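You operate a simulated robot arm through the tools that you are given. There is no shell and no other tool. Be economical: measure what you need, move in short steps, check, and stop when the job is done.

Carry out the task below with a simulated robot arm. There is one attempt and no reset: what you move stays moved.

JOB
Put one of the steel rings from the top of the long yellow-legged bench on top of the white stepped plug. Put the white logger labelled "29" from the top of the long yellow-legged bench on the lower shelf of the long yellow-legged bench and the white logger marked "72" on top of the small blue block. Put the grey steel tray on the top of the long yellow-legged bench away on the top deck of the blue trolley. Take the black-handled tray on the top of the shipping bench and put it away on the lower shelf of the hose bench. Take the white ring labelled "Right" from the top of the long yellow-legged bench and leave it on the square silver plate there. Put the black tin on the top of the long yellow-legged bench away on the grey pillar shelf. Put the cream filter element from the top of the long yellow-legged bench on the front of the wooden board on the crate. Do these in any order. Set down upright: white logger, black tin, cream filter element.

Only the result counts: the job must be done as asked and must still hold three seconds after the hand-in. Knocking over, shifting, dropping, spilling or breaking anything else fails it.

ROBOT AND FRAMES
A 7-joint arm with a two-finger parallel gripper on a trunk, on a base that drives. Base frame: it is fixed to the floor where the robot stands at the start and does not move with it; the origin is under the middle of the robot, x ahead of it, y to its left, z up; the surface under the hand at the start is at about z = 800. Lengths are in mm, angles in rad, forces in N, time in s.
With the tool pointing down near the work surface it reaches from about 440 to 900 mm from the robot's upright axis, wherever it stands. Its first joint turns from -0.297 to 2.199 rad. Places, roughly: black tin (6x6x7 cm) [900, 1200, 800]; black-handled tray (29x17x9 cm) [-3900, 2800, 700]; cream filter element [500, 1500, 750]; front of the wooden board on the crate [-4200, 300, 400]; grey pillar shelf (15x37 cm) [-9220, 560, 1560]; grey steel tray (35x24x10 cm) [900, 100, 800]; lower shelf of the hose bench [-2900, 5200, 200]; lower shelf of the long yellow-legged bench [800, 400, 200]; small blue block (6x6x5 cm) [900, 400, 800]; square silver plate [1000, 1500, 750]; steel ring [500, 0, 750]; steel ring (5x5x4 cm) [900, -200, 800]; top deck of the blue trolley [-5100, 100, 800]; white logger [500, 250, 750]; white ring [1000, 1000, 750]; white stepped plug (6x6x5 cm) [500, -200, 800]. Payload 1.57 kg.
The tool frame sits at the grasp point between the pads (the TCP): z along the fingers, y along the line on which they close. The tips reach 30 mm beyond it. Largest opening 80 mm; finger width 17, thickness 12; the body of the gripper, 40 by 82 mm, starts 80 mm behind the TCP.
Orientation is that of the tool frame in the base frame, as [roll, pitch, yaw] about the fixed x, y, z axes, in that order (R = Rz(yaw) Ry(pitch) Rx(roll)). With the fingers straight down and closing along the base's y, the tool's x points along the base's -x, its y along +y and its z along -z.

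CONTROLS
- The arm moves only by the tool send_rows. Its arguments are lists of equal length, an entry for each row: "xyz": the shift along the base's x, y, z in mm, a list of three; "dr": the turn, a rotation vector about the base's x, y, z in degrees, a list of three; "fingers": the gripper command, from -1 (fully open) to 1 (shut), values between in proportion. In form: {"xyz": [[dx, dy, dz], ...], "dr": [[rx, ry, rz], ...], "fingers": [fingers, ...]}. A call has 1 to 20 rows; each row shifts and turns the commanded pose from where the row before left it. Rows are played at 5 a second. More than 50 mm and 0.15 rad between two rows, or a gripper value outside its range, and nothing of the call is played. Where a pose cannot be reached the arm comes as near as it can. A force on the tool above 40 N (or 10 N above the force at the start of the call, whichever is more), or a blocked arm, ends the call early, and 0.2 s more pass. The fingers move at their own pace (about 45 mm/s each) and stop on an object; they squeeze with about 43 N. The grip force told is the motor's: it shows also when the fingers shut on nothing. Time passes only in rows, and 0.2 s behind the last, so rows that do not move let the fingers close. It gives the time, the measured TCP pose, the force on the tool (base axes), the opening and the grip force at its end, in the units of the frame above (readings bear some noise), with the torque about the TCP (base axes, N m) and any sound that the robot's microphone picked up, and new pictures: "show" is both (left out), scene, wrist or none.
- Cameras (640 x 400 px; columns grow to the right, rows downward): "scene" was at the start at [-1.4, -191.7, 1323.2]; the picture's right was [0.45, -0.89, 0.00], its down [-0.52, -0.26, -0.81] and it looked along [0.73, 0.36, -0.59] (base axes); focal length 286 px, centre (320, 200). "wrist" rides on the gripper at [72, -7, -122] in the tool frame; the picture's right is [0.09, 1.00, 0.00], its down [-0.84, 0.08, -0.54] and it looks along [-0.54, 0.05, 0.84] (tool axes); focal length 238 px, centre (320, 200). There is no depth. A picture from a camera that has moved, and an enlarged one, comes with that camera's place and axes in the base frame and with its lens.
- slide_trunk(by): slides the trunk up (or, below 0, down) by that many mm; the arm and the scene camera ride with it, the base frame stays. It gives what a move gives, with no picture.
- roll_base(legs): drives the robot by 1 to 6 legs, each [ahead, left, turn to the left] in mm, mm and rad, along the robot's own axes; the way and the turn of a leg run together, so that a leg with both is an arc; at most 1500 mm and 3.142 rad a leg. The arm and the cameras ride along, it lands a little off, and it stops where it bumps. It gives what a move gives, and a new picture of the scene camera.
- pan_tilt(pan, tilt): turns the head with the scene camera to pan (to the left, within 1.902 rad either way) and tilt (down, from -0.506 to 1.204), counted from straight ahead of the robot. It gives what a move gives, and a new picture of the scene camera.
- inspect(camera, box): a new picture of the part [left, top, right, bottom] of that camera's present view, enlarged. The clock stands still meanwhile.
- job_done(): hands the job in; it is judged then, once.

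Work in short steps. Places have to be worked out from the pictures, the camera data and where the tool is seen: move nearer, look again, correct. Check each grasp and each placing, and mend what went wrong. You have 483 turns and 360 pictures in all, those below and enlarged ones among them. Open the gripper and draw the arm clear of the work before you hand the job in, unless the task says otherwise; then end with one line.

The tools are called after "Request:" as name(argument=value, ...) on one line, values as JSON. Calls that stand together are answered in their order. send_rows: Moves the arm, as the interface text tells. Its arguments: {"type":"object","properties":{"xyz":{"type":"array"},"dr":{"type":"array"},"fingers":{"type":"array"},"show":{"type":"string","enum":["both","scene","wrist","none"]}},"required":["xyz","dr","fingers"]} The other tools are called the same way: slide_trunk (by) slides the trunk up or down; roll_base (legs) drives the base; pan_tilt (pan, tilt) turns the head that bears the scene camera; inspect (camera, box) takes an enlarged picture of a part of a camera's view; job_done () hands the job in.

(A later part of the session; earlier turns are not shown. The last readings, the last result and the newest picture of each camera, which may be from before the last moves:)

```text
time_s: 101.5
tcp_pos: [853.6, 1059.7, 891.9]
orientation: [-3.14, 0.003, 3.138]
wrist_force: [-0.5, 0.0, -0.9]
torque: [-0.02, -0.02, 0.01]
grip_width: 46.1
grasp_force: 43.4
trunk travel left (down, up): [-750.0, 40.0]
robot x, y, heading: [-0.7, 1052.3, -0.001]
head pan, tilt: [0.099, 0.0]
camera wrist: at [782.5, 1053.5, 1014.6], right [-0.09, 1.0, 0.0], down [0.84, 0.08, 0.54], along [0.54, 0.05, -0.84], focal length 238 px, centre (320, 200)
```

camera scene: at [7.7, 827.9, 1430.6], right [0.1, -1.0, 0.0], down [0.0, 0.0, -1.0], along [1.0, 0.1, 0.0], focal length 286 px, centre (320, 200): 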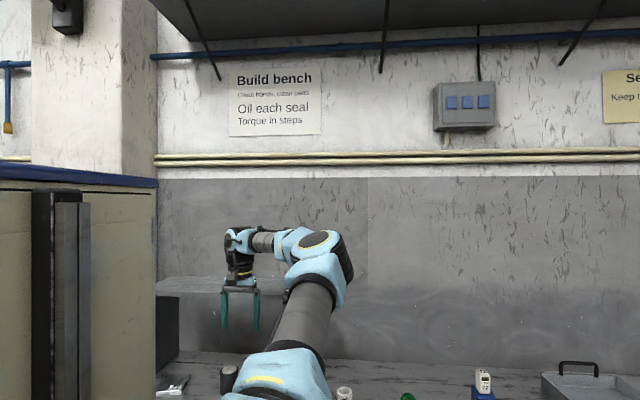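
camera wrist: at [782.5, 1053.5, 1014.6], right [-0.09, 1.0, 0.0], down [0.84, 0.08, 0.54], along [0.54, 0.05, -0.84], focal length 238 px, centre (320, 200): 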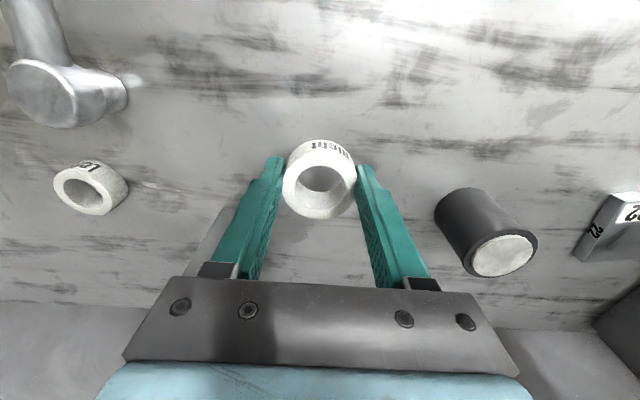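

Held. I raise high, retract a little, and drive left past the tin toward the plate.

Request:
send_rows(xyz=[[-10, 0, 45], [-15, 0, 45], [-25, 0, 40], [-30, 0, 40], [-30, 0, 30]], dr=[[0, 0, 0], [0, 0, 0], [0, 0, 0], [0, 0, 0], [0, 0, 0]], fingers=[1, 1, 1, 1, 1], show="none")

Request:
roll_base(legs=[[0, 365, 0]])

Request:
send_rows(xyz=[[0, 0, 0]], dr=[[0, 0, 0]], fingers=[1], show="wrist")

```text
time_s: 102.7
tcp_pos: [743.5, 1059.9, 1096.1]
orientation: [-3.138, 0.002, 3.142]
wrist_force: [0.0, 1.2, 0.5]
torque: [-0.02, 0.06, 0.01]
grip_width: 45.8
grasp_force: 42.8
trunk travel left (down, up): [-750.0, 40.0]
robot x, y, heading: [-3.1, 1050.8, 0.0]
head pan, tilt: [0.099, 0.0]
```

```text
time_s: 105.1
tcp_pos: [743.5, 1430.5, 1097.1]
orientation: [3.141, 0.0, -3.136]
wrist_force: [0.4, -0.4, 0.3]
torque: [0.06, 0.01, 0.01]
grip_width: 45.8
grasp_force: 43.4
trunk travel left (down, up): [-750.0, 40.0]
robot x, y, heading: [-1.5, 1412.4, 0.001]
head pan, tilt: [0.099, 0.0]
camera scene: at [8.2, 1192.9, 1430.6], right [0.11, -0.99, 0.0], down [0.0, 0.0, -1.0], along [0.99, 0.11, 0.0], focal length 286 px, centre (320, 200)
```

scene: 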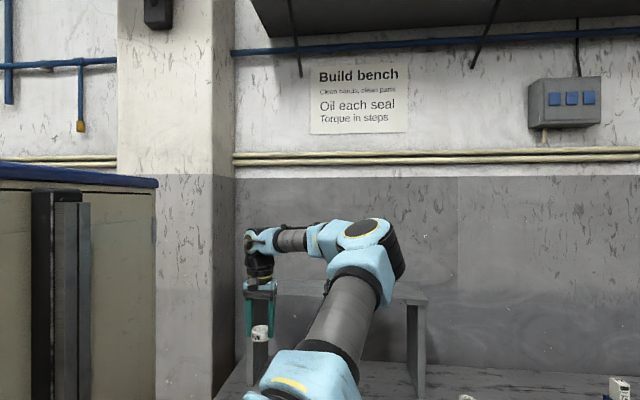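

```text
time_s: 105.5
tcp_pos: [742.5, 1430.7, 1096.7]
orientation: [-3.139, 0.002, -3.138]
wrist_force: [0.1, 0.1, -0.7]
torque: [0.01, 0.02, 0.01]
grip_width: 45.5
grasp_force: 43.1
trunk travel left (down, up): [-750.0, 40.0]
robot x, y, heading: [-4.0, 1415.5, 0.008]
head pan, tilt: [0.099, 0.0]
camera wrist: at [670.5, 1423.8, 1219.3], right [-0.1, 1.0, 0.0], down [0.84, 0.08, 0.54], along [0.54, 0.05, -0.84], focal length 238 px, centre (320, 200)
```

wrist: 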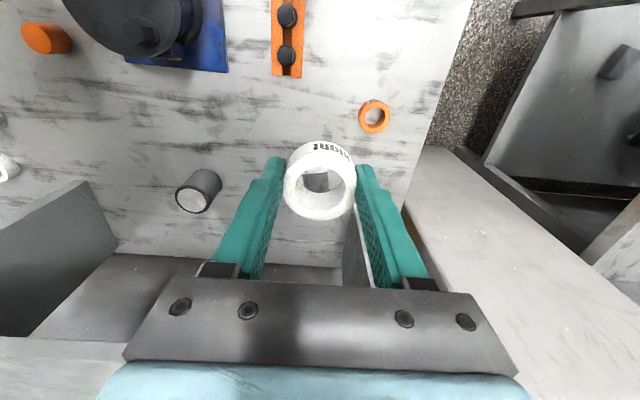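

The plate lies in front of a bridge stand (front x≈940, top z≈1114). I'll drive slightly ahead and view the plate from an offset first.

Request:
roll_base(legs=[[24, 0, -0.004]])

Request:
send_rows(xyz=[[10, -45, -20], [15, -45, -25], [10, 0, -45], [0, 0, -45]], dr=[[0, 0, 0], [0, 0, 0], [0, 0, 0], [0, 0, 0]], fingers=[1, 1, 1, 1], show="wrist")

Request:
inspect(camera="wrist", box=[300, 100, 460, 220])

```text
time_s: 106.3
tcp_pos: [766.6, 1427.9, 1097.5]
orientation: [-3.14, 0.001, -3.14]
wrist_force: [0.1, 0.6, -0.1]
torque: [0.01, -0.02, 0.01]
grip_width: 45.2
grasp_force: 43.1
trunk travel left (down, up): [-750.0, 40.0]
robot x, y, heading: [19.7, 1418.0, 0.003]
head pan, tilt: [0.099, 0.0]
camera scene: at [30.9, 1193.1, 1430.6], right [0.1, -0.99, 0.0], down [0.0, 0.0, -1.0], along [0.99, 0.1, 0.0], focal length 286 px, centre (320, 200)
```

scene: 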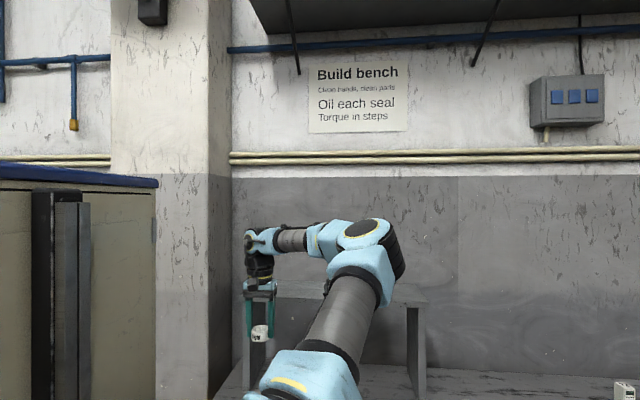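

```text
refused: row 1 steps farther than a row can; nothing moved
```

```text
3.33 times, centred on (380, 160) of wrist
camera zoom: at [694.3, 1421.2, 1219.3], right [-0.09, 1.0, 0.0], down [0.84, 0.08, 0.54], along [0.54, 0.05, -0.84], focal length 794 px, centre (120, 333)
```

zoom: 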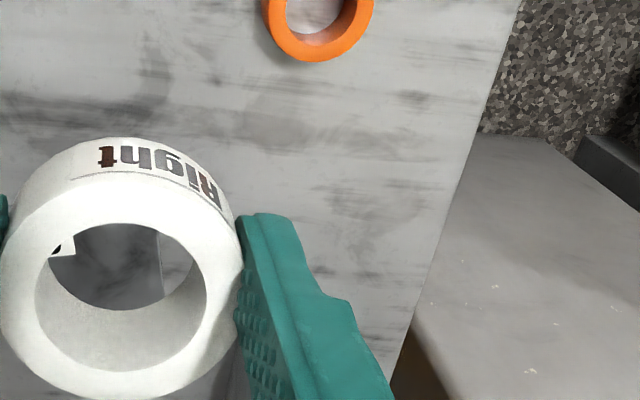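

Request:
send_rows(xyz=[[10, -35, -20], [15, -35, -25], [10, -20, -40], [0, 0, -45]], dr=[[0, 0, 0], [0, 0, 0], [0, 0, 0], [0, 0, 0]], fingers=[1, 1, 1, 1], show="wrist")

Request:
inspect(camera="wrist", box=[340, 110, 500, 230])

```text
time_s: 107.3
tcp_pos: [800.5, 1339.2, 967.6]
orientation: [-3.14, 0.004, -3.14]
wrist_force: [-0.3, 0.0, -0.4]
torque: [0.02, -0.07, 0.03]
grip_width: 45.3
grasp_force: 42.8
trunk travel left (down, up): [-750.0, 40.0]
robot x, y, heading: [17.8, 1416.9, 0.005]
head pan, tilt: [0.099, 0.0]
camera wrist: at [728.0, 1333.1, 1089.6], right [-0.09, 1.0, 0.0], down [0.83, 0.08, 0.54], along [0.54, 0.05, -0.84], focal length 238 px, centre (320, 200)
```

wrist: 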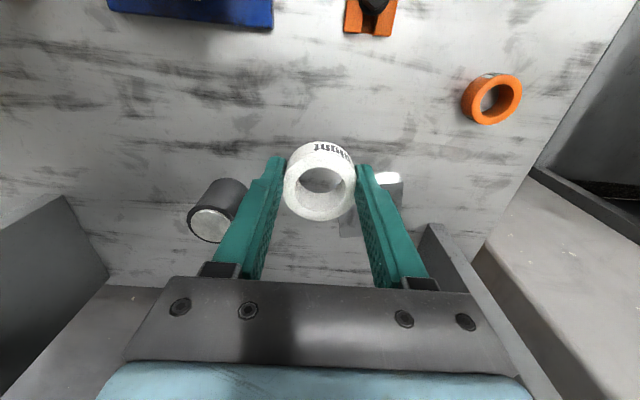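

```text
3.33 times, centred on (420, 170) of wrist
camera zoom: at [728.0, 1333.1, 1089.6], right [-0.09, 1.0, 0.0], down [0.83, 0.08, 0.54], along [0.54, 0.05, -0.84], focal length 794 px, centre (-13, 300)
```

zoom: 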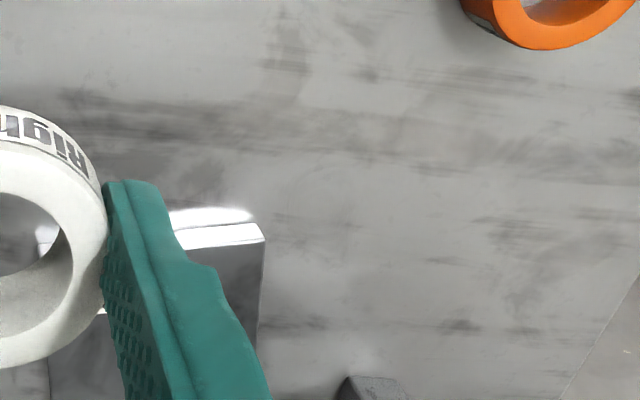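

Plate spans about x 867–960, y 1375–1470 (top z≈815), centre (918,1424). I tilt the tool 10° so the wrist stays clear of the bridge stand, and move above the front-middle of the plate.

Request:
send_rows(xyz=[[0, 30, 0], [10, 30, 0], [30, 25, -10], [35, 0, -30], [30, 0, -30]], dr=[[0, -5, 0], [0, -5, 0], [0, 0, 0], [0, 0, 0], [0, 0, 0]], fingers=[1, 1, 1, 1, 1], show="both")

```text
time_s: 108.5
tcp_pos: [906.6, 1421.5, 896.8]
orientation: [-3.139, 0.178, -3.139]
wrist_force: [0.2, 0.4, 0.3]
torque: [0.0, -0.02, -0.04]
grip_width: 44.8
grasp_force: 42.8
trunk travel left (down, up): [-750.0, 40.0]
robot x, y, heading: [19.5, 1413.7, 0.006]
head pan, tilt: [0.099, 0.0]
camera scene: at [30.4, 1192.9, 1430.7], right [0.1, -0.99, 0.0], down [0.0, 0.0, -1.0], along [0.99, 0.1, 0.0], focal length 286 px, centre (320, 200)
camera wrist: at [814.0, 1415.0, 1004.3], right [-0.09, 1.0, -0.02], down [0.73, 0.08, 0.68], along [0.68, 0.05, -0.73], focal length 238 px, centre (320, 200)
```

scene: 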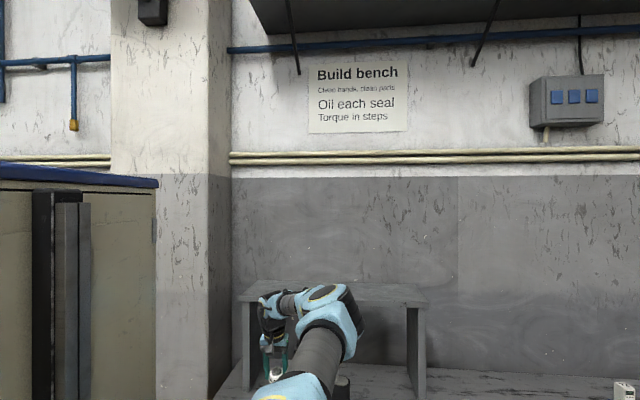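
wrist: 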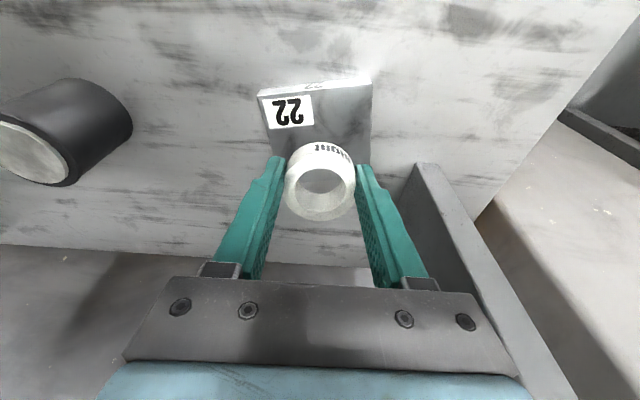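

Request:
send_rows(xyz=[[0, 2, -25], [0, 0, -13], [0, 0, -3], [0, 0, -2]], dr=[[0, 0, 0], [0, 0, 0], [0, 0, 0], [0, 0, 0]], fingers=[1, 1, 1, 1], show="wrist")

```text
time_s: 109.5
tcp_pos: [905.9, 1424.9, 853.9]
orientation: [-3.14, 0.175, -3.139]
wrist_force: [0.1, 0.2, -0.2]
torque: [-0.03, -0.01, -0.04]
grip_width: 44.6
grasp_force: 43.0
trunk travel left (down, up): [-750.0, 40.0]
robot x, y, heading: [18.8, 1417.8, 0.006]
head pan, tilt: [0.099, 0.0]
camera wrist: at [814.2, 1417.4, 961.8], right [-0.09, 1.0, -0.02], down [0.73, 0.08, 0.68], along [0.68, 0.05, -0.73], focal length 238 px, centre (320, 200)
```

wrist: 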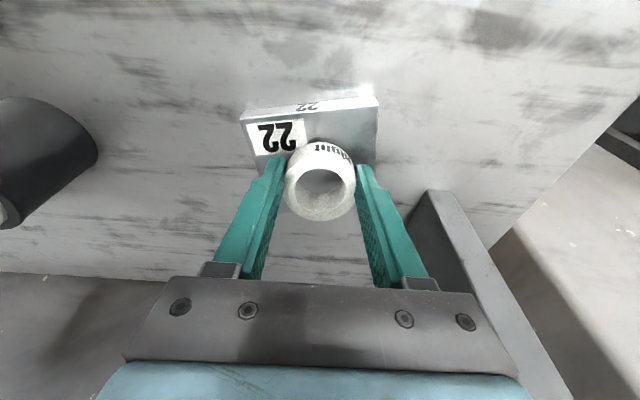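

Request:
send_rows(xyz=[[0, 0, -2], [0, 0, -2], [0, 0, -2], [0, 0, -2], [0, 0, 0]], dr=[[0, 0, 0], [0, 0, 0], [0, 0, 0], [0, 0, 0], [0, 0, 0]], fingers=[1, 1, 1, 1, 1], show="wrist")

```text
time_s: 110.7
tcp_pos: [907.5, 1423.8, 849.2]
orientation: [-3.14, 0.184, -3.14]
wrist_force: [-1.9, -4.1, 34.6]
torque: [-0.07, 0.37, 0.06]
grip_width: 45.2
grasp_force: 43.3
trunk travel left (down, up): [-750.0, 40.0]
robot x, y, heading: [20.6, 1414.9, 0.004]
head pan, tilt: [0.099, 0.0]
camera wrist: at [814.3, 1417.4, 956.9], right [-0.09, 1.0, -0.02], down [0.72, 0.08, 0.68], along [0.68, 0.05, -0.73], focal length 238 px, centre (320, 200)
```

wrist: 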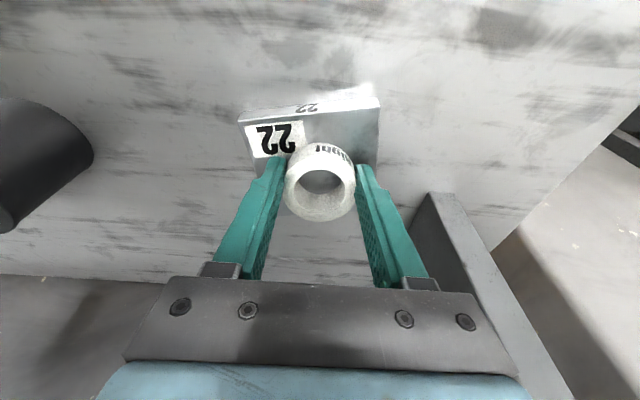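

Contact. I relieve 2 mm and release slowly, then lift away backward.

Request:
send_rows(xyz=[[0, 0, 2], [0, 0, 0], [0, 0, 0], [0, 0, 0], [0, 0, 0], [0, 0, 0], [0, 0, 0]], dr=[[0, 0, 0], [0, 0, 0], [0, 0, 0], [0, 0, 0], [0, 0, 0], [0, 0, 0], [0, 0, 0]], fingers=[1, 1, 0, -0.2, -0.4, -0.7, -1], show="none")

Request:
send_rows(xyz=[[-3, 0, 40], [-20, 0, 40], [-30, 0, 40], [-20, 0, 40]], dr=[[0, 0, 0], [0, 0, 0], [0, 5, 0], [0, 5, 0]], fingers=[-1, -1, -1, -1], show="wrist")

```text
time_s: 112.3
tcp_pos: [905.5, 1425.2, 847.3]
orientation: [-3.14, 0.177, -3.14]
wrist_force: [-0.2, -0.4, 0.0]
torque: [0.0, -0.05, 0.02]
grip_width: 80.0
grasp_force: 0.0
trunk travel left (down, up): [-750.0, 40.0]
robot x, y, heading: [23.8, 1416.4, 0.002]
head pan, tilt: [0.099, 0.0]
```

```text
time_s: 113.3
tcp_pos: [832.4, 1425.1, 1008.9]
orientation: [-3.138, 0.002, 3.141]
wrist_force: [0.9, -0.8, -0.3]
torque: [-0.01, 0.02, -0.02]
grip_width: 80.1
grasp_force: 0.1
trunk travel left (down, up): [-750.0, 40.0]
robot x, y, heading: [17.9, 1420.3, 0.002]
head pan, tilt: [0.099, 0.0]
camera wrist: at [761.2, 1419.7, 1130.7], right [-0.09, 1.0, 0.0], down [0.84, 0.08, 0.54], along [0.54, 0.05, -0.84], focal length 238 px, centre (320, 200)
```

wrist: 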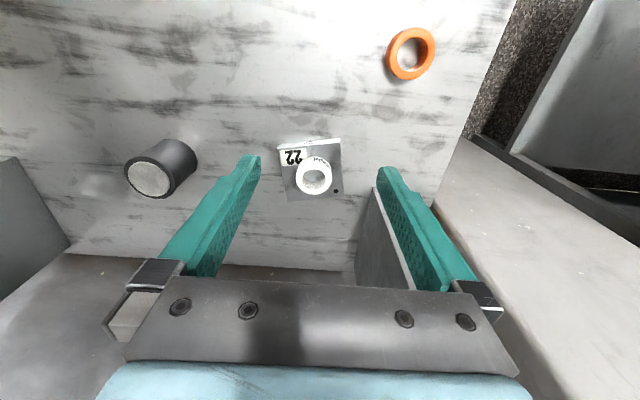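

The ring lies flat on plate 22. Next the black tin at ≈(917,1219). I check the flange assembly in front of it with the scene camera.

Request:
pan_tilt(pan=0.1, tilt=0.6)

```text
time_s: 114.3
tcp_pos: [833.3, 1427.8, 1008.1]
orientation: [-3.139, 0.004, -3.14]
wrist_force: [0.0, -0.1, 0.3]
torque: [-0.01, -0.04, -0.03]
grip_width: 80.2
grasp_force: 0.0
trunk travel left (down, up): [-750.0, 40.0]
robot x, y, heading: [19.1, 1410.9, 0.005]
head pan, tilt: [0.099, 0.6]
camera scene: at [29.4, 1192.9, 1375.5], right [0.1, -0.99, 0.0], down [-0.56, -0.06, -0.83], along [0.82, 0.08, -0.56], focal length 286 px, centre (320, 200)
```

scene: 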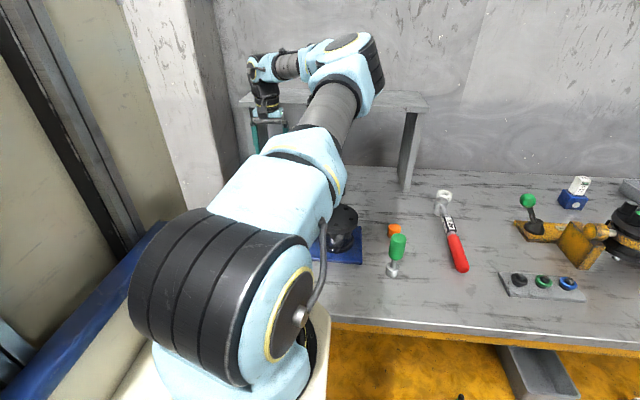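

The flange assembly is low enough. I drive right to align with the tin, tilting the tool 25° so the wrist keeps clear of the bridge stand.

Request:
roll_base(legs=[[0, -195, 0]])

Request:
send_rows(xyz=[[0, 0, -10], [0, 0, -10], [0, 0, -10], [0, 0, -10], [0, 0, -10]], dr=[[0, -5, 0], [0, -5, 0], [0, -5, 0], [0, -5, 0], [0, -5, 0]], fingers=[-1, -1, -1, -1, -1], show="wrist")

```text
time_s: 115.9
tcp_pos: [833.5, 1228.1, 1008.9]
orientation: [3.142, 0.002, 3.139]
wrist_force: [-0.8, -0.1, 0.3]
torque: [0.01, 0.01, 0.0]
grip_width: 80.1
grasp_force: 0.0
trunk travel left (down, up): [-750.0, 40.0]
robot x, y, heading: [19.7, 1218.4, 0.003]
head pan, tilt: [0.099, 0.6]
camera scene: at [29.3, 996.9, 1375.4], right [0.1, -0.99, 0.0], down [-0.56, -0.06, -0.83], along [0.82, 0.08, -0.56], focal length 286 px, centre (320, 200)
```

scene: 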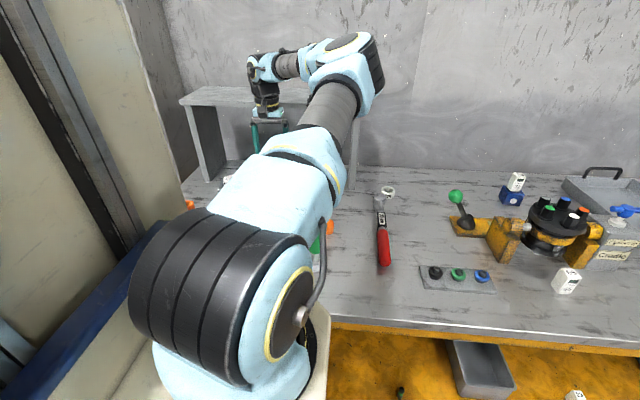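

```text
time_s: 117.1
tcp_pos: [833.1, 1228.6, 959.1]
orientation: [-3.14, 0.439, 3.141]
wrist_force: [0.3, 0.5, -1.1]
torque: [0.03, 0.03, 0.02]
grip_width: 79.9
grasp_force: 0.0
trunk travel left (down, up): [-750.0, 40.0]
robot x, y, heading: [24.2, 1218.0, 0.002]
head pan, tilt: [0.099, 0.6]
camera wrist: at [717.0, 1222.8, 1039.3], right [-0.08, 1.0, -0.04], down [0.53, 0.08, 0.85], along [0.85, 0.05, -0.53], focal length 238 px, centre (320, 200)
```

wrist: 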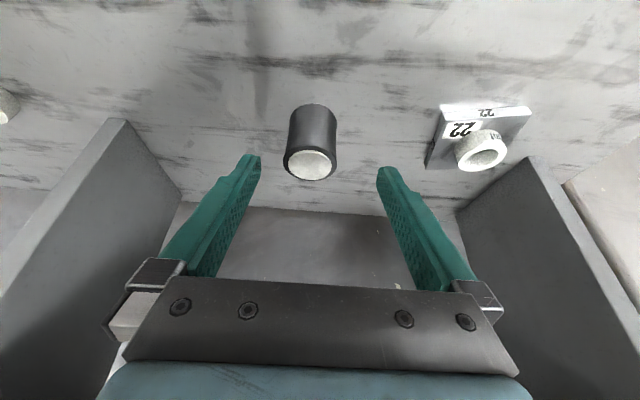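

Tin centre ≈ (920,1221), top z≈868. I approach diagonally so the fingers straddle it, then grip.

Request:
send_rows(xyz=[[22, -3, -29], [22, -2, -29], [22, -2, -29], [21, 0, -28], [0, 0, 0], [0, 0, 0], [0, 0, 0], [0, 0, 0]], dr=[[0, 0, 0], [0, 0, 0], [0, 0, 0], [0, 0, 0], [0, 0, 0], [0, 0, 0], [0, 0, 0], [0, 0, 0]], fingers=[-1, -1, -1, -1, 0, 1, 1, 1], show="wrist")

```text
time_s: 118.9
tcp_pos: [922.1, 1222.4, 844.5]
orientation: [-3.141, 0.438, 3.137]
wrist_force: [0.1, -0.7, 0.3]
torque: [0.03, -0.1, -0.01]
grip_width: 59.1
grasp_force: 38.3
trunk travel left (down, up): [-750.0, 40.0]
robot x, y, heading: [21.0, 1219.8, 0.002]
head pan, tilt: [0.099, 0.6]
camera wrist: at [805.1, 1215.5, 924.6], right [-0.08, 1.0, -0.04], down [0.53, 0.08, 0.85], along [0.85, 0.05, -0.53], focal length 238 px, centre (320, 200)
```

wrist: 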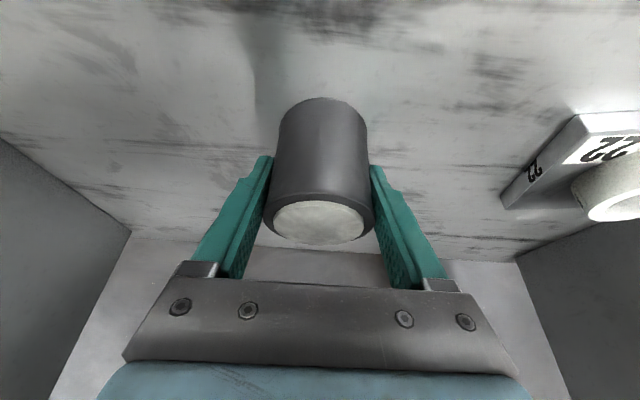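

Firm grip at 59 mm. I lift, pull back from under the bridge front, then raise.

Request:
send_rows(xyz=[[0, 0, 15], [0, 0, 30], [-35, 0, 25], [-40, 0, 25], [-40, 0, 25], [-30, 0, 35], [-30, 0, 35], [-30, 0, 35]], dr=[[0, 0, 0], [0, 0, 0], [0, 0, 0], [0, 0, 0], [0, 0, 0], [0, 0, 0], [0, 0, 0], [0, 0, 0]], fingers=[1, 1, 1, 1, 1, 1, 1, 1], show="wrist")

```text
time_s: 120.7
tcp_pos: [718.8, 1221.5, 1068.2]
orientation: [-3.14, 0.438, 3.139]
wrist_force: [1.1, -0.1, -2.5]
torque: [0.0, 0.0, 0.0]
grip_width: 58.7
grasp_force: 43.1
trunk travel left (down, up): [-750.0, 40.0]
robot x, y, heading: [22.1, 1220.1, -0.001]
head pan, tilt: [0.099, 0.6]
camera wrist: at [600.7, 1215.0, 1148.0], right [-0.08, 1.0, -0.04], down [0.53, 0.08, 0.85], along [0.84, 0.05, -0.53], focal length 238 px, centre (320, 200)
```

wrist: 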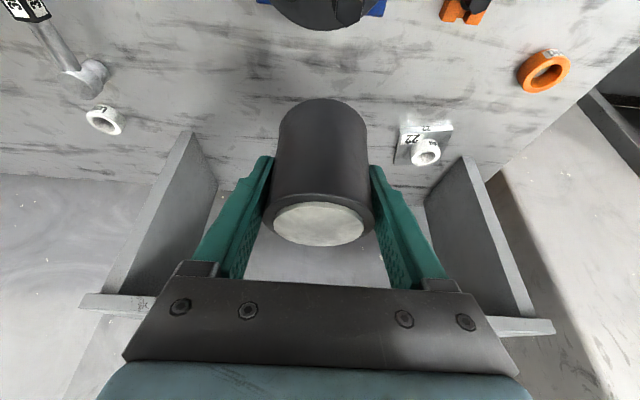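

Now I back away from the bench and retract the arm before turning, looking around for the route.

Request:
roll_base(legs=[[-600, 0, 0]])

Request:
send_rows(xyz=[[-45, 0, 15], [-45, 0, 15], [-45, 0, 15], [-45, 0, 15]], dr=[[0, 0, 0], [0, 0, 0], [0, 0, 0], [0, 0, 0]], fingers=[1, 1, 1, 1], show="none")

Request:
pan_tilt(pan=-1.9, tilt=0.3)

```text
time_s: 124.0
tcp_pos: [119.8, 1215.7, 1069.1]
orientation: [-3.139, 0.438, 3.126]
wrist_force: [-0.4, -0.2, -1.8]
torque: [0.0, -0.03, 0.01]
grip_width: 58.7
grasp_force: 43.1
trunk travel left (down, up): [-750.0, 40.0]
robot x, y, heading: [-573.5, 1222.1, -0.013]
head pan, tilt: [0.099, 0.6]
camera scene: at [-571.2, 1000.3, 1375.4], right [0.09, -1.0, 0.0], down [-0.56, -0.05, -0.83], along [0.82, 0.07, -0.57], focal length 286 px, centre (320, 200)
```

scene: 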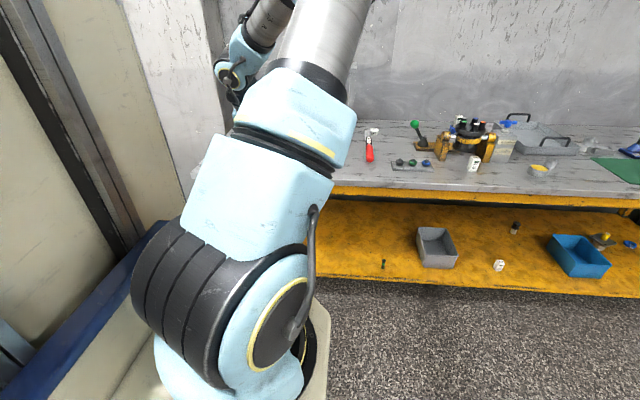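

```text
time_s: 125.0
tcp_pos: [-62.5, 1213.4, 1126.3]
orientation: [-3.14, 0.437, 3.127]
wrist_force: [0.7, -0.6, -2.1]
torque: [-0.04, 0.0, -0.04]
grip_width: 58.6
grasp_force: 42.4
trunk travel left (down, up): [-750.0, 40.0]
robot x, y, heading: [-578.2, 1221.9, -0.014]
head pan, tilt: [0.099, 0.6]
```

```text
time_s: 127.0
tcp_pos: [-61.4, 1213.3, 1126.4]
orientation: [-3.142, 0.438, 3.125]
wrist_force: [0.0, -0.2, -2.8]
torque: [-0.01, 0.0, 0.0]
grip_width: 58.8
grasp_force: 43.1
trunk travel left (down, up): [-750.0, 40.0]
robot x, y, heading: [-581.4, 1220.4, -0.015]
head pan, tilt: [-1.901, 0.3]
camera scene: at [-690.6, 904.6, 1402.9], right [-0.94, 0.33, 0.0], down [0.1, 0.28, -0.96], along [-0.32, -0.9, -0.3], focal length 286 px, centre (320, 200)
```

scene: 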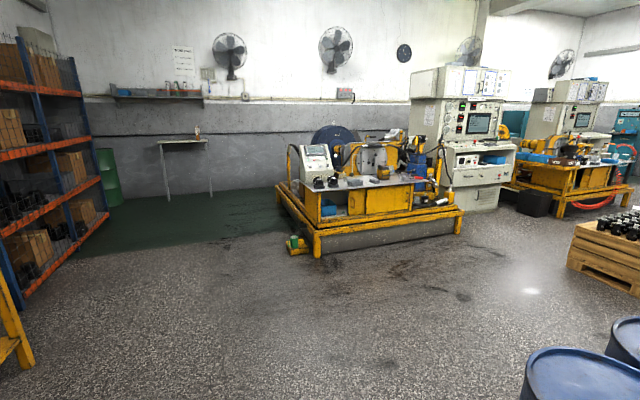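

Blue drums stand near (-1400,650). I move back toward y≈0 (free floor) by first turning right to face -y.

Request:
roll_base(legs=[[0, -500, 0], [0, 0, -1.556]])

Request:
pan_tilt(pan=-1.2, tilt=0.3)

Request:
pan_tilt(pan=-1.9, tilt=0.3)

```text
time_s: 133.8
tcp_pos: [-603.0, 196.0, 1127.2]
orientation: [-3.139, 0.438, 1.542]
wrist_force: [-0.4, 0.3, -1.6]
torque: [0.02, 0.02, 0.01]
grip_width: 58.8
grasp_force: 43.4
trunk travel left (down, up): [-750.0, 40.0]
robot x, y, heading: [-588.5, 713.8, -1.597]
head pan, tilt: [-1.901, 0.3]
camera scene: at [-901.7, 828.2, 1402.9], right [0.35, 0.94, 0.0], down [0.28, -0.1, -0.96], along [-0.9, 0.33, -0.3], focal length 286 px, centre (320, 200)
```

scene: 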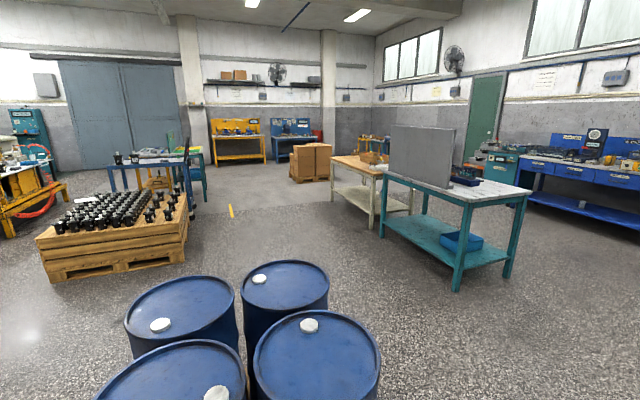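

```text
time_s: 134.9
tcp_pos: [-603.3, 196.0, 1126.7]
orientation: [-3.137, 0.438, 1.542]
wrist_force: [0.1, -0.2, -2.1]
torque: [-0.02, -0.01, 0.02]
grip_width: 58.9
grasp_force: 43.3
trunk travel left (down, up): [-750.0, 40.0]
robot x, y, heading: [-586.8, 712.8, -1.603]
head pan, tilt: [-1.201, 0.3]
camera scene: at [-902.1, 764.3, 1402.9], right [-0.34, 0.94, 0.0], down [0.28, 0.1, -0.96], along [-0.9, -0.32, -0.3], focal length 286 px, centre (320, 200)
```

scene: 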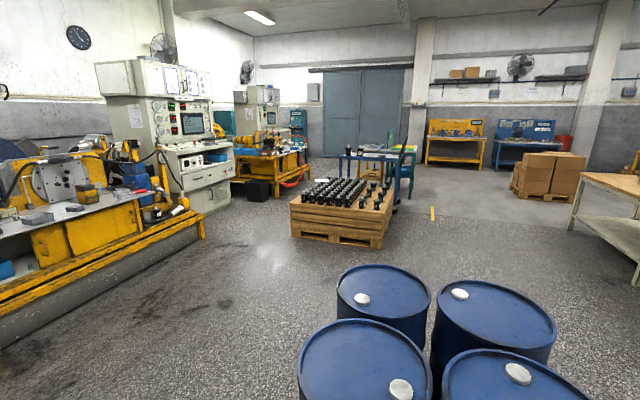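

```text
time_s: 135.9
tcp_pos: [-603.9, 195.6, 1126.8]
orientation: [-3.14, 0.439, 1.541]
wrist_force: [0.0, -0.5, -2.1]
torque: [0.0, -0.01, 0.0]
grip_width: 58.9
grasp_force: 43.1
trunk travel left (down, up): [-750.0, 40.0]
robot x, y, heading: [-589.4, 713.3, -1.593]
head pan, tilt: [-1.901, 0.3]
camera scene: at [-901.7, 828.1, 1402.9], right [0.35, 0.94, 0.0], down [0.28, -0.1, -0.96], along [-0.9, 0.33, -0.3], focal length 286 px, centre (320, 200)
```

scene: 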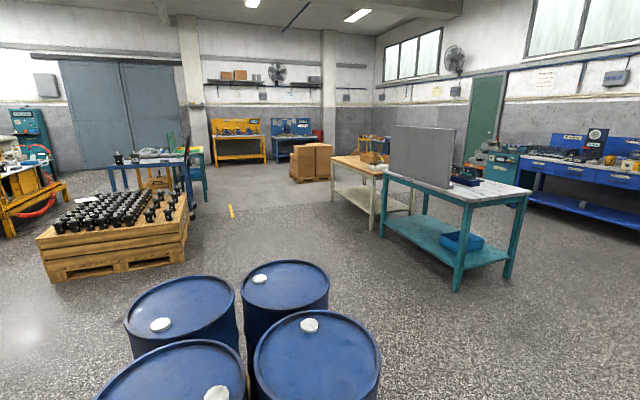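

The wide aisle at y≈1500 runs past the drums, crate and trolley toward the far wall with the pillar. I back up to y≈1500 and turn to face -x.

Request:
roll_base(legs=[[-790, 0, 0], [0, 0, -1.55]])

Request:
pan_tilt(pan=0.0, tilt=0.2)

```text
time_s: 144.0
tcp_pos: [-1071.1, 1515.5, 1125.7]
orientation: [-3.14, 0.437, -0.057]
wrist_force: [-0.3, -0.1, -2.7]
torque: [0.0, 0.02, -0.01]
grip_width: 58.8
grasp_force: 43.3
trunk travel left (down, up): [-750.0, 40.0]
robot x, y, heading: [-562.3, 1485.1, 3.084]
head pan, tilt: [-1.901, 0.3]
camera scene: at [-430.3, 1795.9, 1402.9], right [0.93, -0.37, 0.0], down [-0.11, -0.27, -0.96], along [0.36, 0.89, -0.3], focal length 286 px, centre (320, 200)
```

scene: 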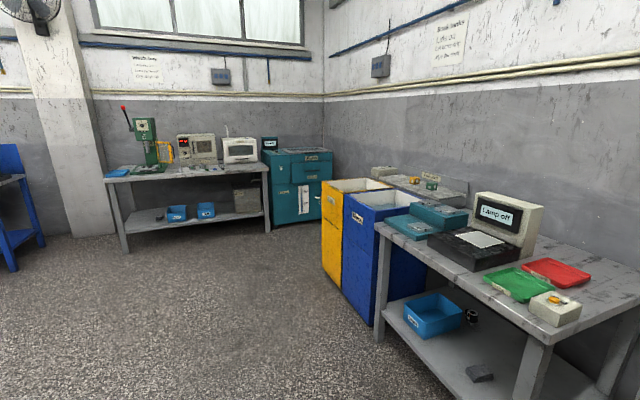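

```text
time_s: 145.8
tcp_pos: [-1071.9, 1517.3, 1126.2]
orientation: [-3.141, 0.439, -0.059]
wrist_force: [0.0, -0.2, -2.5]
torque: [0.0, 0.04, 0.0]
grip_width: 58.8
grasp_force: 43.5
trunk travel left (down, up): [-750.0, 40.0]
robot x, y, heading: [-562.9, 1485.7, 3.083]
head pan, tilt: [0.0, 0.201]
camera scene: at [-558.4, 1714.5, 1412.2], right [0.06, 1.0, 0.0], down [0.2, -0.01, -0.98], along [-0.98, 0.05, -0.2], focal length 286 px, centre (320, 200)
```

scene: 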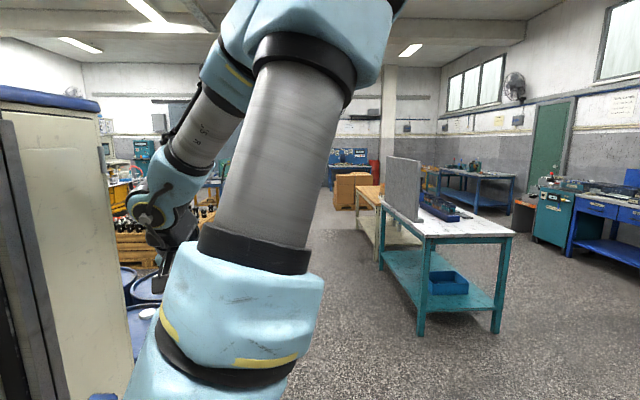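

A drum reaches to y≈1285, so I shift to y≈1800 before driving down the aisle.

Request:
roll_base(legs=[[0, -320, 0.058], [1500, 0, 0], [700, 0, 0]])

```text
time_s: 158.5
tcp_pos: [-3287.0, 1871.6, 1125.5]
orientation: [-3.14, 0.439, -0.041]
wrist_force: [0.4, 0.3, -2.1]
torque: [0.01, 0.01, -0.03]
grip_width: 59.0
grasp_force: 43.2
trunk travel left (down, up): [-750.0, 40.0]
robot x, y, heading: [-2769.5, 1847.3, 3.101]
head pan, tilt: [0.0, 0.201]
camera scene: at [-2776.5, 2079.1, 1412.2], right [0.04, 1.0, 0.0], down [0.2, -0.01, -0.98], along [-0.98, 0.04, -0.2], focal length 286 px, centre (320, 200)
```

scene: 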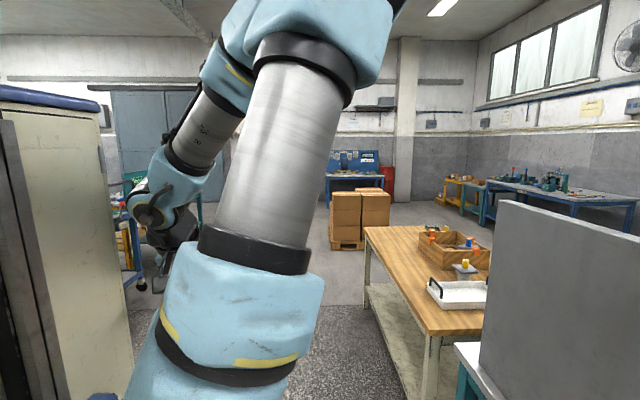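

The black-handled tray is on the wooden bench here. I continue down the aisle with the tin.

Request:
roll_base(legs=[[1500, 200, 0.04], [1500, 0, 0], [900, 0, 0]])

Request:
pan_tilt(pan=0.45, tilt=0.0)

```text
refused: leg 1 is longer than a leg can be; nothing moved
```

```text
time_s: 159.4
tcp_pos: [-3287.1, 1871.2, 1125.3]
orientation: [3.141, 0.437, -0.042]
wrist_force: [0.4, -0.5, -2.4]
torque: [0.0, -0.01, 0.01]
grip_width: 58.8
grasp_force: 43.2
trunk travel left (down, up): [-750.0, 40.0]
robot x, y, heading: [-2771.5, 1849.1, 3.102]
head pan, tilt: [0.45, 0.0]
camera scene: at [-2765.9, 2039.5, 1430.6], right [-0.4, 0.92, 0.0], down [0.0, 0.0, -1.0], along [-0.92, -0.4, 0.0], focal length 286 px, centre (320, 200)
```

scene: 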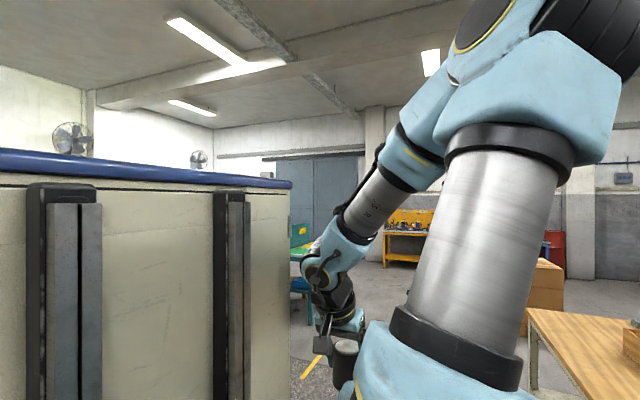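

Request:
roll_base(legs=[[1400, 200, 0.04], [1500, 0, 0], [900, 0, 0]])

```text
time_s: 177.9
tcp_pos: [-7110.2, 1626.0, 1126.5]
orientation: [-3.14, 0.438, 0.02]
wrist_force: [-0.2, -0.5, -1.8]
torque: [-0.05, -0.02, 0.01]
grip_width: 59.0
grasp_force: 43.3
trunk travel left (down, up): [-750.0, 40.0]
robot x, y, heading: [-6599.6, 1634.3, -3.116]
head pan, tilt: [0.45, 0.0]
camera scene: at [-6601.1, 1825.5, 1430.6], right [-0.46, 0.89, 0.0], down [0.0, 0.0, -1.0], along [-0.89, -0.46, 0.0], focal length 286 px, centre (320, 200)
```

scene: 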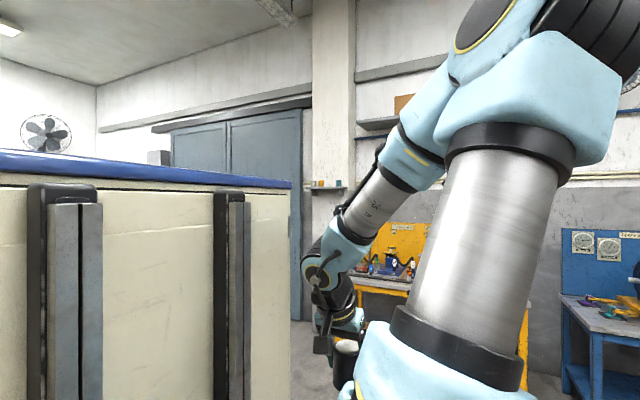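

The pillar with a small shelf is visible. I zoom in on it.

Request:
inspect(camera="scene", box=[280, 150, 400, 230])

```text
5.00 times, centred on (340, 190) of scene
camera zoom: at [-6601.1, 1825.5, 1430.6], right [-0.46, 0.89, 0.0], down [0.0, 0.0, -1.0], along [-0.89, -0.46, 0.0], focal length 1431 px, centre (220, 250)
```

zoom: 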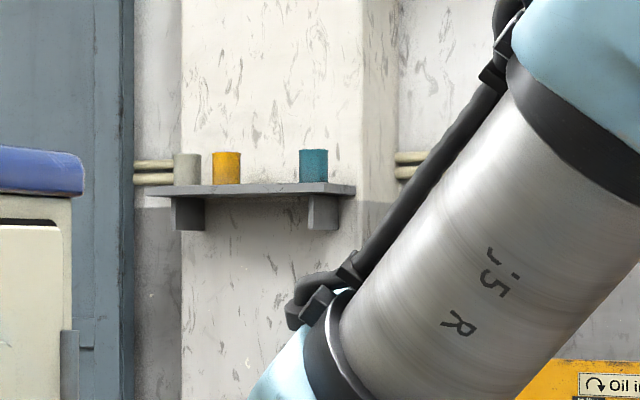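

There's a free gap (~105 mm) between the yellow and teal tins at y≈585. I move over to y≈585 and closer.

Request:
roll_base(legs=[[0, 1045, -0.026], [1150, 0, 0]])

Request:
pan_tilt(pan=-0.3, tilt=0.3)

```text
time_s: 181.5
tcp_pos: [-7101.6, 969.2, 1126.4]
orientation: [-3.14, 0.44, 0.009]
wrist_force: [-0.5, -0.3, -2.5]
torque: [-0.03, 0.02, 0.0]
grip_width: 59.0
grasp_force: 42.5
trunk travel left (down, up): [-750.0, 40.0]
robot x, y, heading: [-6585.4, 970.8, -3.135]
head pan, tilt: [0.45, 0.0]
stopped in leg 1: the robot was blocked; the commanded pose is now the measured one
camera scene: at [-6590.3, 1161.8, 1430.6], right [-0.44, 0.9, 0.0], down [0.0, 0.0, -1.0], along [-0.9, -0.44, 0.0], focal length 286 px, centre (320, 200)
```

scene: 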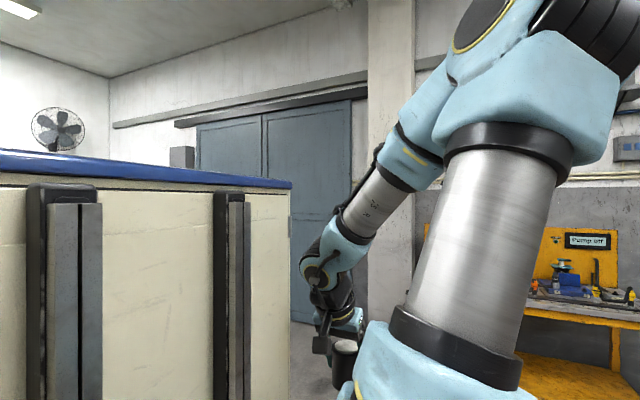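

```text
time_s: 182.6
tcp_pos: [-7100.6, 968.3, 1127.2]
orientation: [-3.14, 0.442, 0.01]
wrist_force: [-0.9, -0.7, -1.7]
torque: [0.01, -0.01, -0.01]
grip_width: 58.8
grasp_force: 43.3
trunk travel left (down, up): [-750.0, 40.0]
robot x, y, heading: [-6587.6, 968.7, -3.135]
head pan, tilt: [-0.3, 0.3]
camera scene: at [-6598.8, 1228.4, 1402.9], right [0.29, 0.96, 0.0], down [0.28, -0.09, -0.96], along [-0.91, 0.28, -0.3], focal length 286 px, centre (320, 200)
```

scene: 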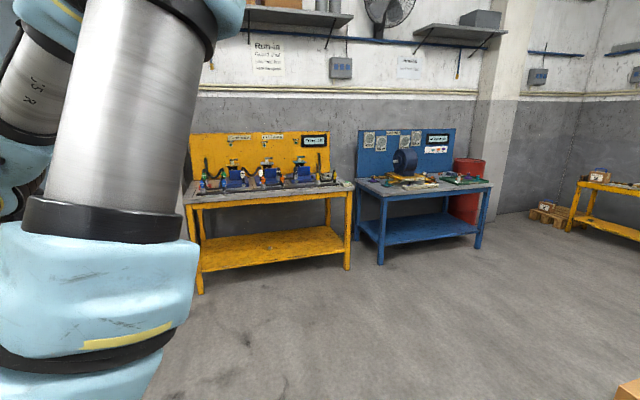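

Something blocked the left side. I move away to the right, go ahead, and turn to face -y to see what's there.

Request:
roll_base(legs=[[0, -350, 0], [900, 0, 0], [0, 0, 1.57]])

Request:
pan_tilt(pan=0.3, tilt=0.3)

```text
time_s: 193.0
tcp_pos: [-7478.7, 784.4, 1127.1]
orientation: [-3.14, 0.444, 1.597]
wrist_force: [0.2, -0.8, -1.7]
torque: [0.01, 0.0, 0.02]
grip_width: 58.8
grasp_force: 43.0
trunk travel left (down, up): [-750.0, 40.0]
robot x, y, heading: [-7490.6, 1297.2, -1.55]
head pan, tilt: [-0.3, 0.3]
camera scene: at [-7748.3, 1281.3, 1402.9], right [-0.96, 0.27, 0.0], down [0.08, 0.28, -0.96], along [-0.26, -0.92, -0.3], focal length 286 px, centre (320, 200)
```

scene: 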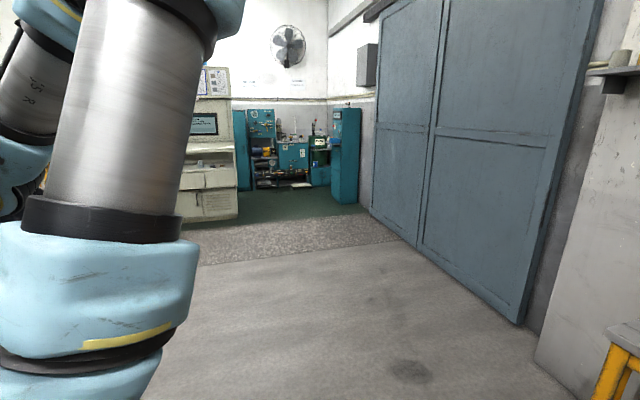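

```text
time_s: 194.0
tcp_pos: [-7478.6, 784.1, 1126.3]
orientation: [-3.141, 0.441, 1.6]
wrist_force: [-0.3, -0.2, -2.4]
torque: [0.01, -0.02, -0.02]
grip_width: 58.5
grasp_force: 43.1
trunk travel left (down, up): [-750.0, 40.0]
robot x, y, heading: [-7491.3, 1298.5, -1.55]
head pan, tilt: [0.3, 0.3]
camera scene: at [-7693.1, 1282.6, 1402.9], right [-0.95, -0.32, 0.0], down [-0.09, 0.28, -0.96], along [0.3, -0.91, -0.3], focal length 286 px, centre (320, 200)
```

scene: 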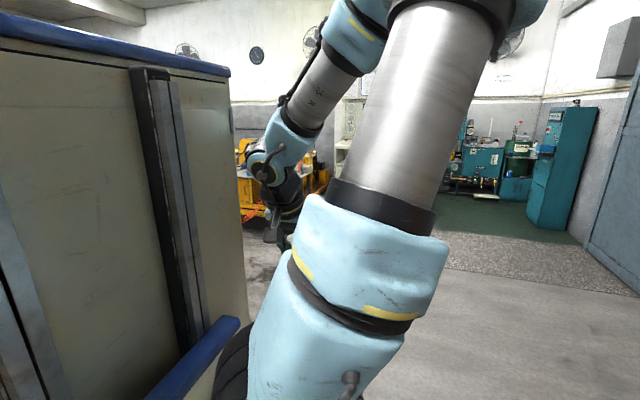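

The floor toward -y here is clear. I drive ahead to y≈490 and turn right to face the pillar.

Request:
roll_base(legs=[[815, 0, 0], [0, 0, -1.59], [650, 0, 0]])

Request:
pan_tilt(pan=-0.1, tilt=0.15)

```text
time_s: 205.5
tcp_pos: [-8631.9, 509.1, 1126.0]
orientation: [-3.139, 0.44, -0.009]
wrist_force: [0.2, -0.6, -1.9]
torque: [0.0, -0.01, -0.02]
grip_width: 58.9
grasp_force: 42.7
trunk travel left (down, up): [-750.0, 40.0]
robot x, y, heading: [-8119.1, 503.9, 3.132]
head pan, tilt: [0.3, 0.3]
camera scene: at [-8124.6, 702.7, 1402.9], right [-0.28, 0.96, 0.0], down [0.28, 0.08, -0.96], along [-0.92, -0.27, -0.3], focal length 286 px, centre (320, 200)
```

scene: 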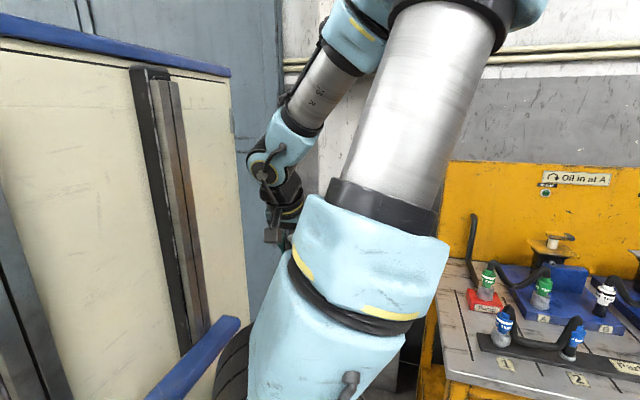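

```text
time_s: 206.3
tcp_pos: [-8631.3, 508.0, 1126.9]
orientation: [-3.14, 0.442, -0.011]
wrist_force: [1.0, 0.3, -2.0]
torque: [0.03, -0.03, 0.01]
grip_width: 58.7
grasp_force: 43.9
trunk travel left (down, up): [-750.0, 40.0]
robot x, y, heading: [-8119.0, 498.0, 3.129]
head pan, tilt: [-0.099, 0.15]
camera scene: at [-8127.2, 739.5, 1416.9], right [0.11, 0.99, 0.0], down [0.15, -0.02, -0.99], along [-0.98, 0.11, -0.15], focal length 286 px, centre (320, 200)
```

scene: 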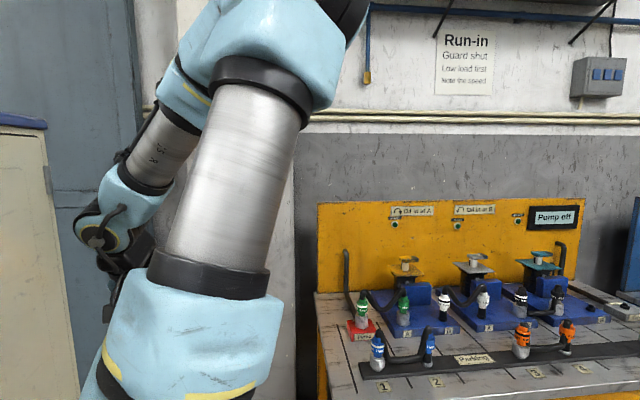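

I raise the trunk and lift the tin to above the shelf level while still well back.

Request:
slide_trunk(by=40)

Request:
send_rows(xyz=[[-10, 0, 48], [-10, 0, 48], [-10, 0, 48], [-10, 0, 48], [-10, 0, 48], [0, 0, 48], [0, 0, 48], [0, 0, 48], [0, 0, 48], [0, 0, 48]], dr=[[0, 0, 0], [0, 0, 0], [0, 0, 0], [0, 0, 0], [0, 0, 0], [0, 0, 0], [0, 0, 0], [0, 0, 0], [0, 0, 0], [0, 0, 0]], fingers=[1, 1, 1, 1, 1, 1, 1, 1, 1, 1], show="both")

```text
time_s: 207.2
tcp_pos: [-8631.9, 509.6, 1167.4]
orientation: [-3.139, 0.441, -0.007]
wrist_force: [-0.2, -0.2, -2.3]
torque: [0.02, 0.01, 0.0]
grip_width: 59.0
grasp_force: 42.9
trunk travel left (down, up): [-790.0, 0.0]
robot x, y, heading: [-8119.7, 501.8, 3.131]
head pan, tilt: [-0.099, 0.15]
```

```text
time_s: 209.4
tcp_pos: [-8682.9, 510.2, 1645.1]
orientation: [-3.138, 0.44, -0.01]
wrist_force: [-0.8, 0.4, -2.1]
torque: [-0.04, -0.03, 0.01]
grip_width: 58.8
grasp_force: 43.0
trunk travel left (down, up): [-790.0, 0.0]
robot x, y, heading: [-8116.7, 498.8, 3.126]
head pan, tilt: [-0.099, 0.15]
camera scene: at [-8127.5, 740.0, 1456.8], right [0.11, 0.99, 0.0], down [0.15, -0.02, -0.99], along [-0.98, 0.11, -0.15], focal length 286 px, centre (320, 200)
camera wrist: at [-8565.5, 516.0, 1724.8], right [0.07, -1.0, -0.04], down [-0.53, -0.07, 0.85], along [-0.85, -0.04, -0.53], focal length 238 px, centre (320, 200)
```

scene: 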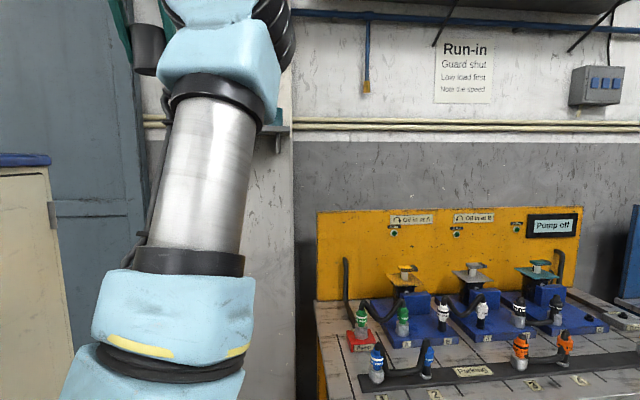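
wrist: 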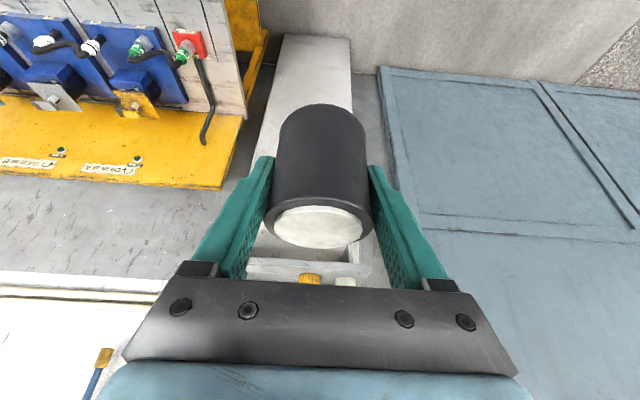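

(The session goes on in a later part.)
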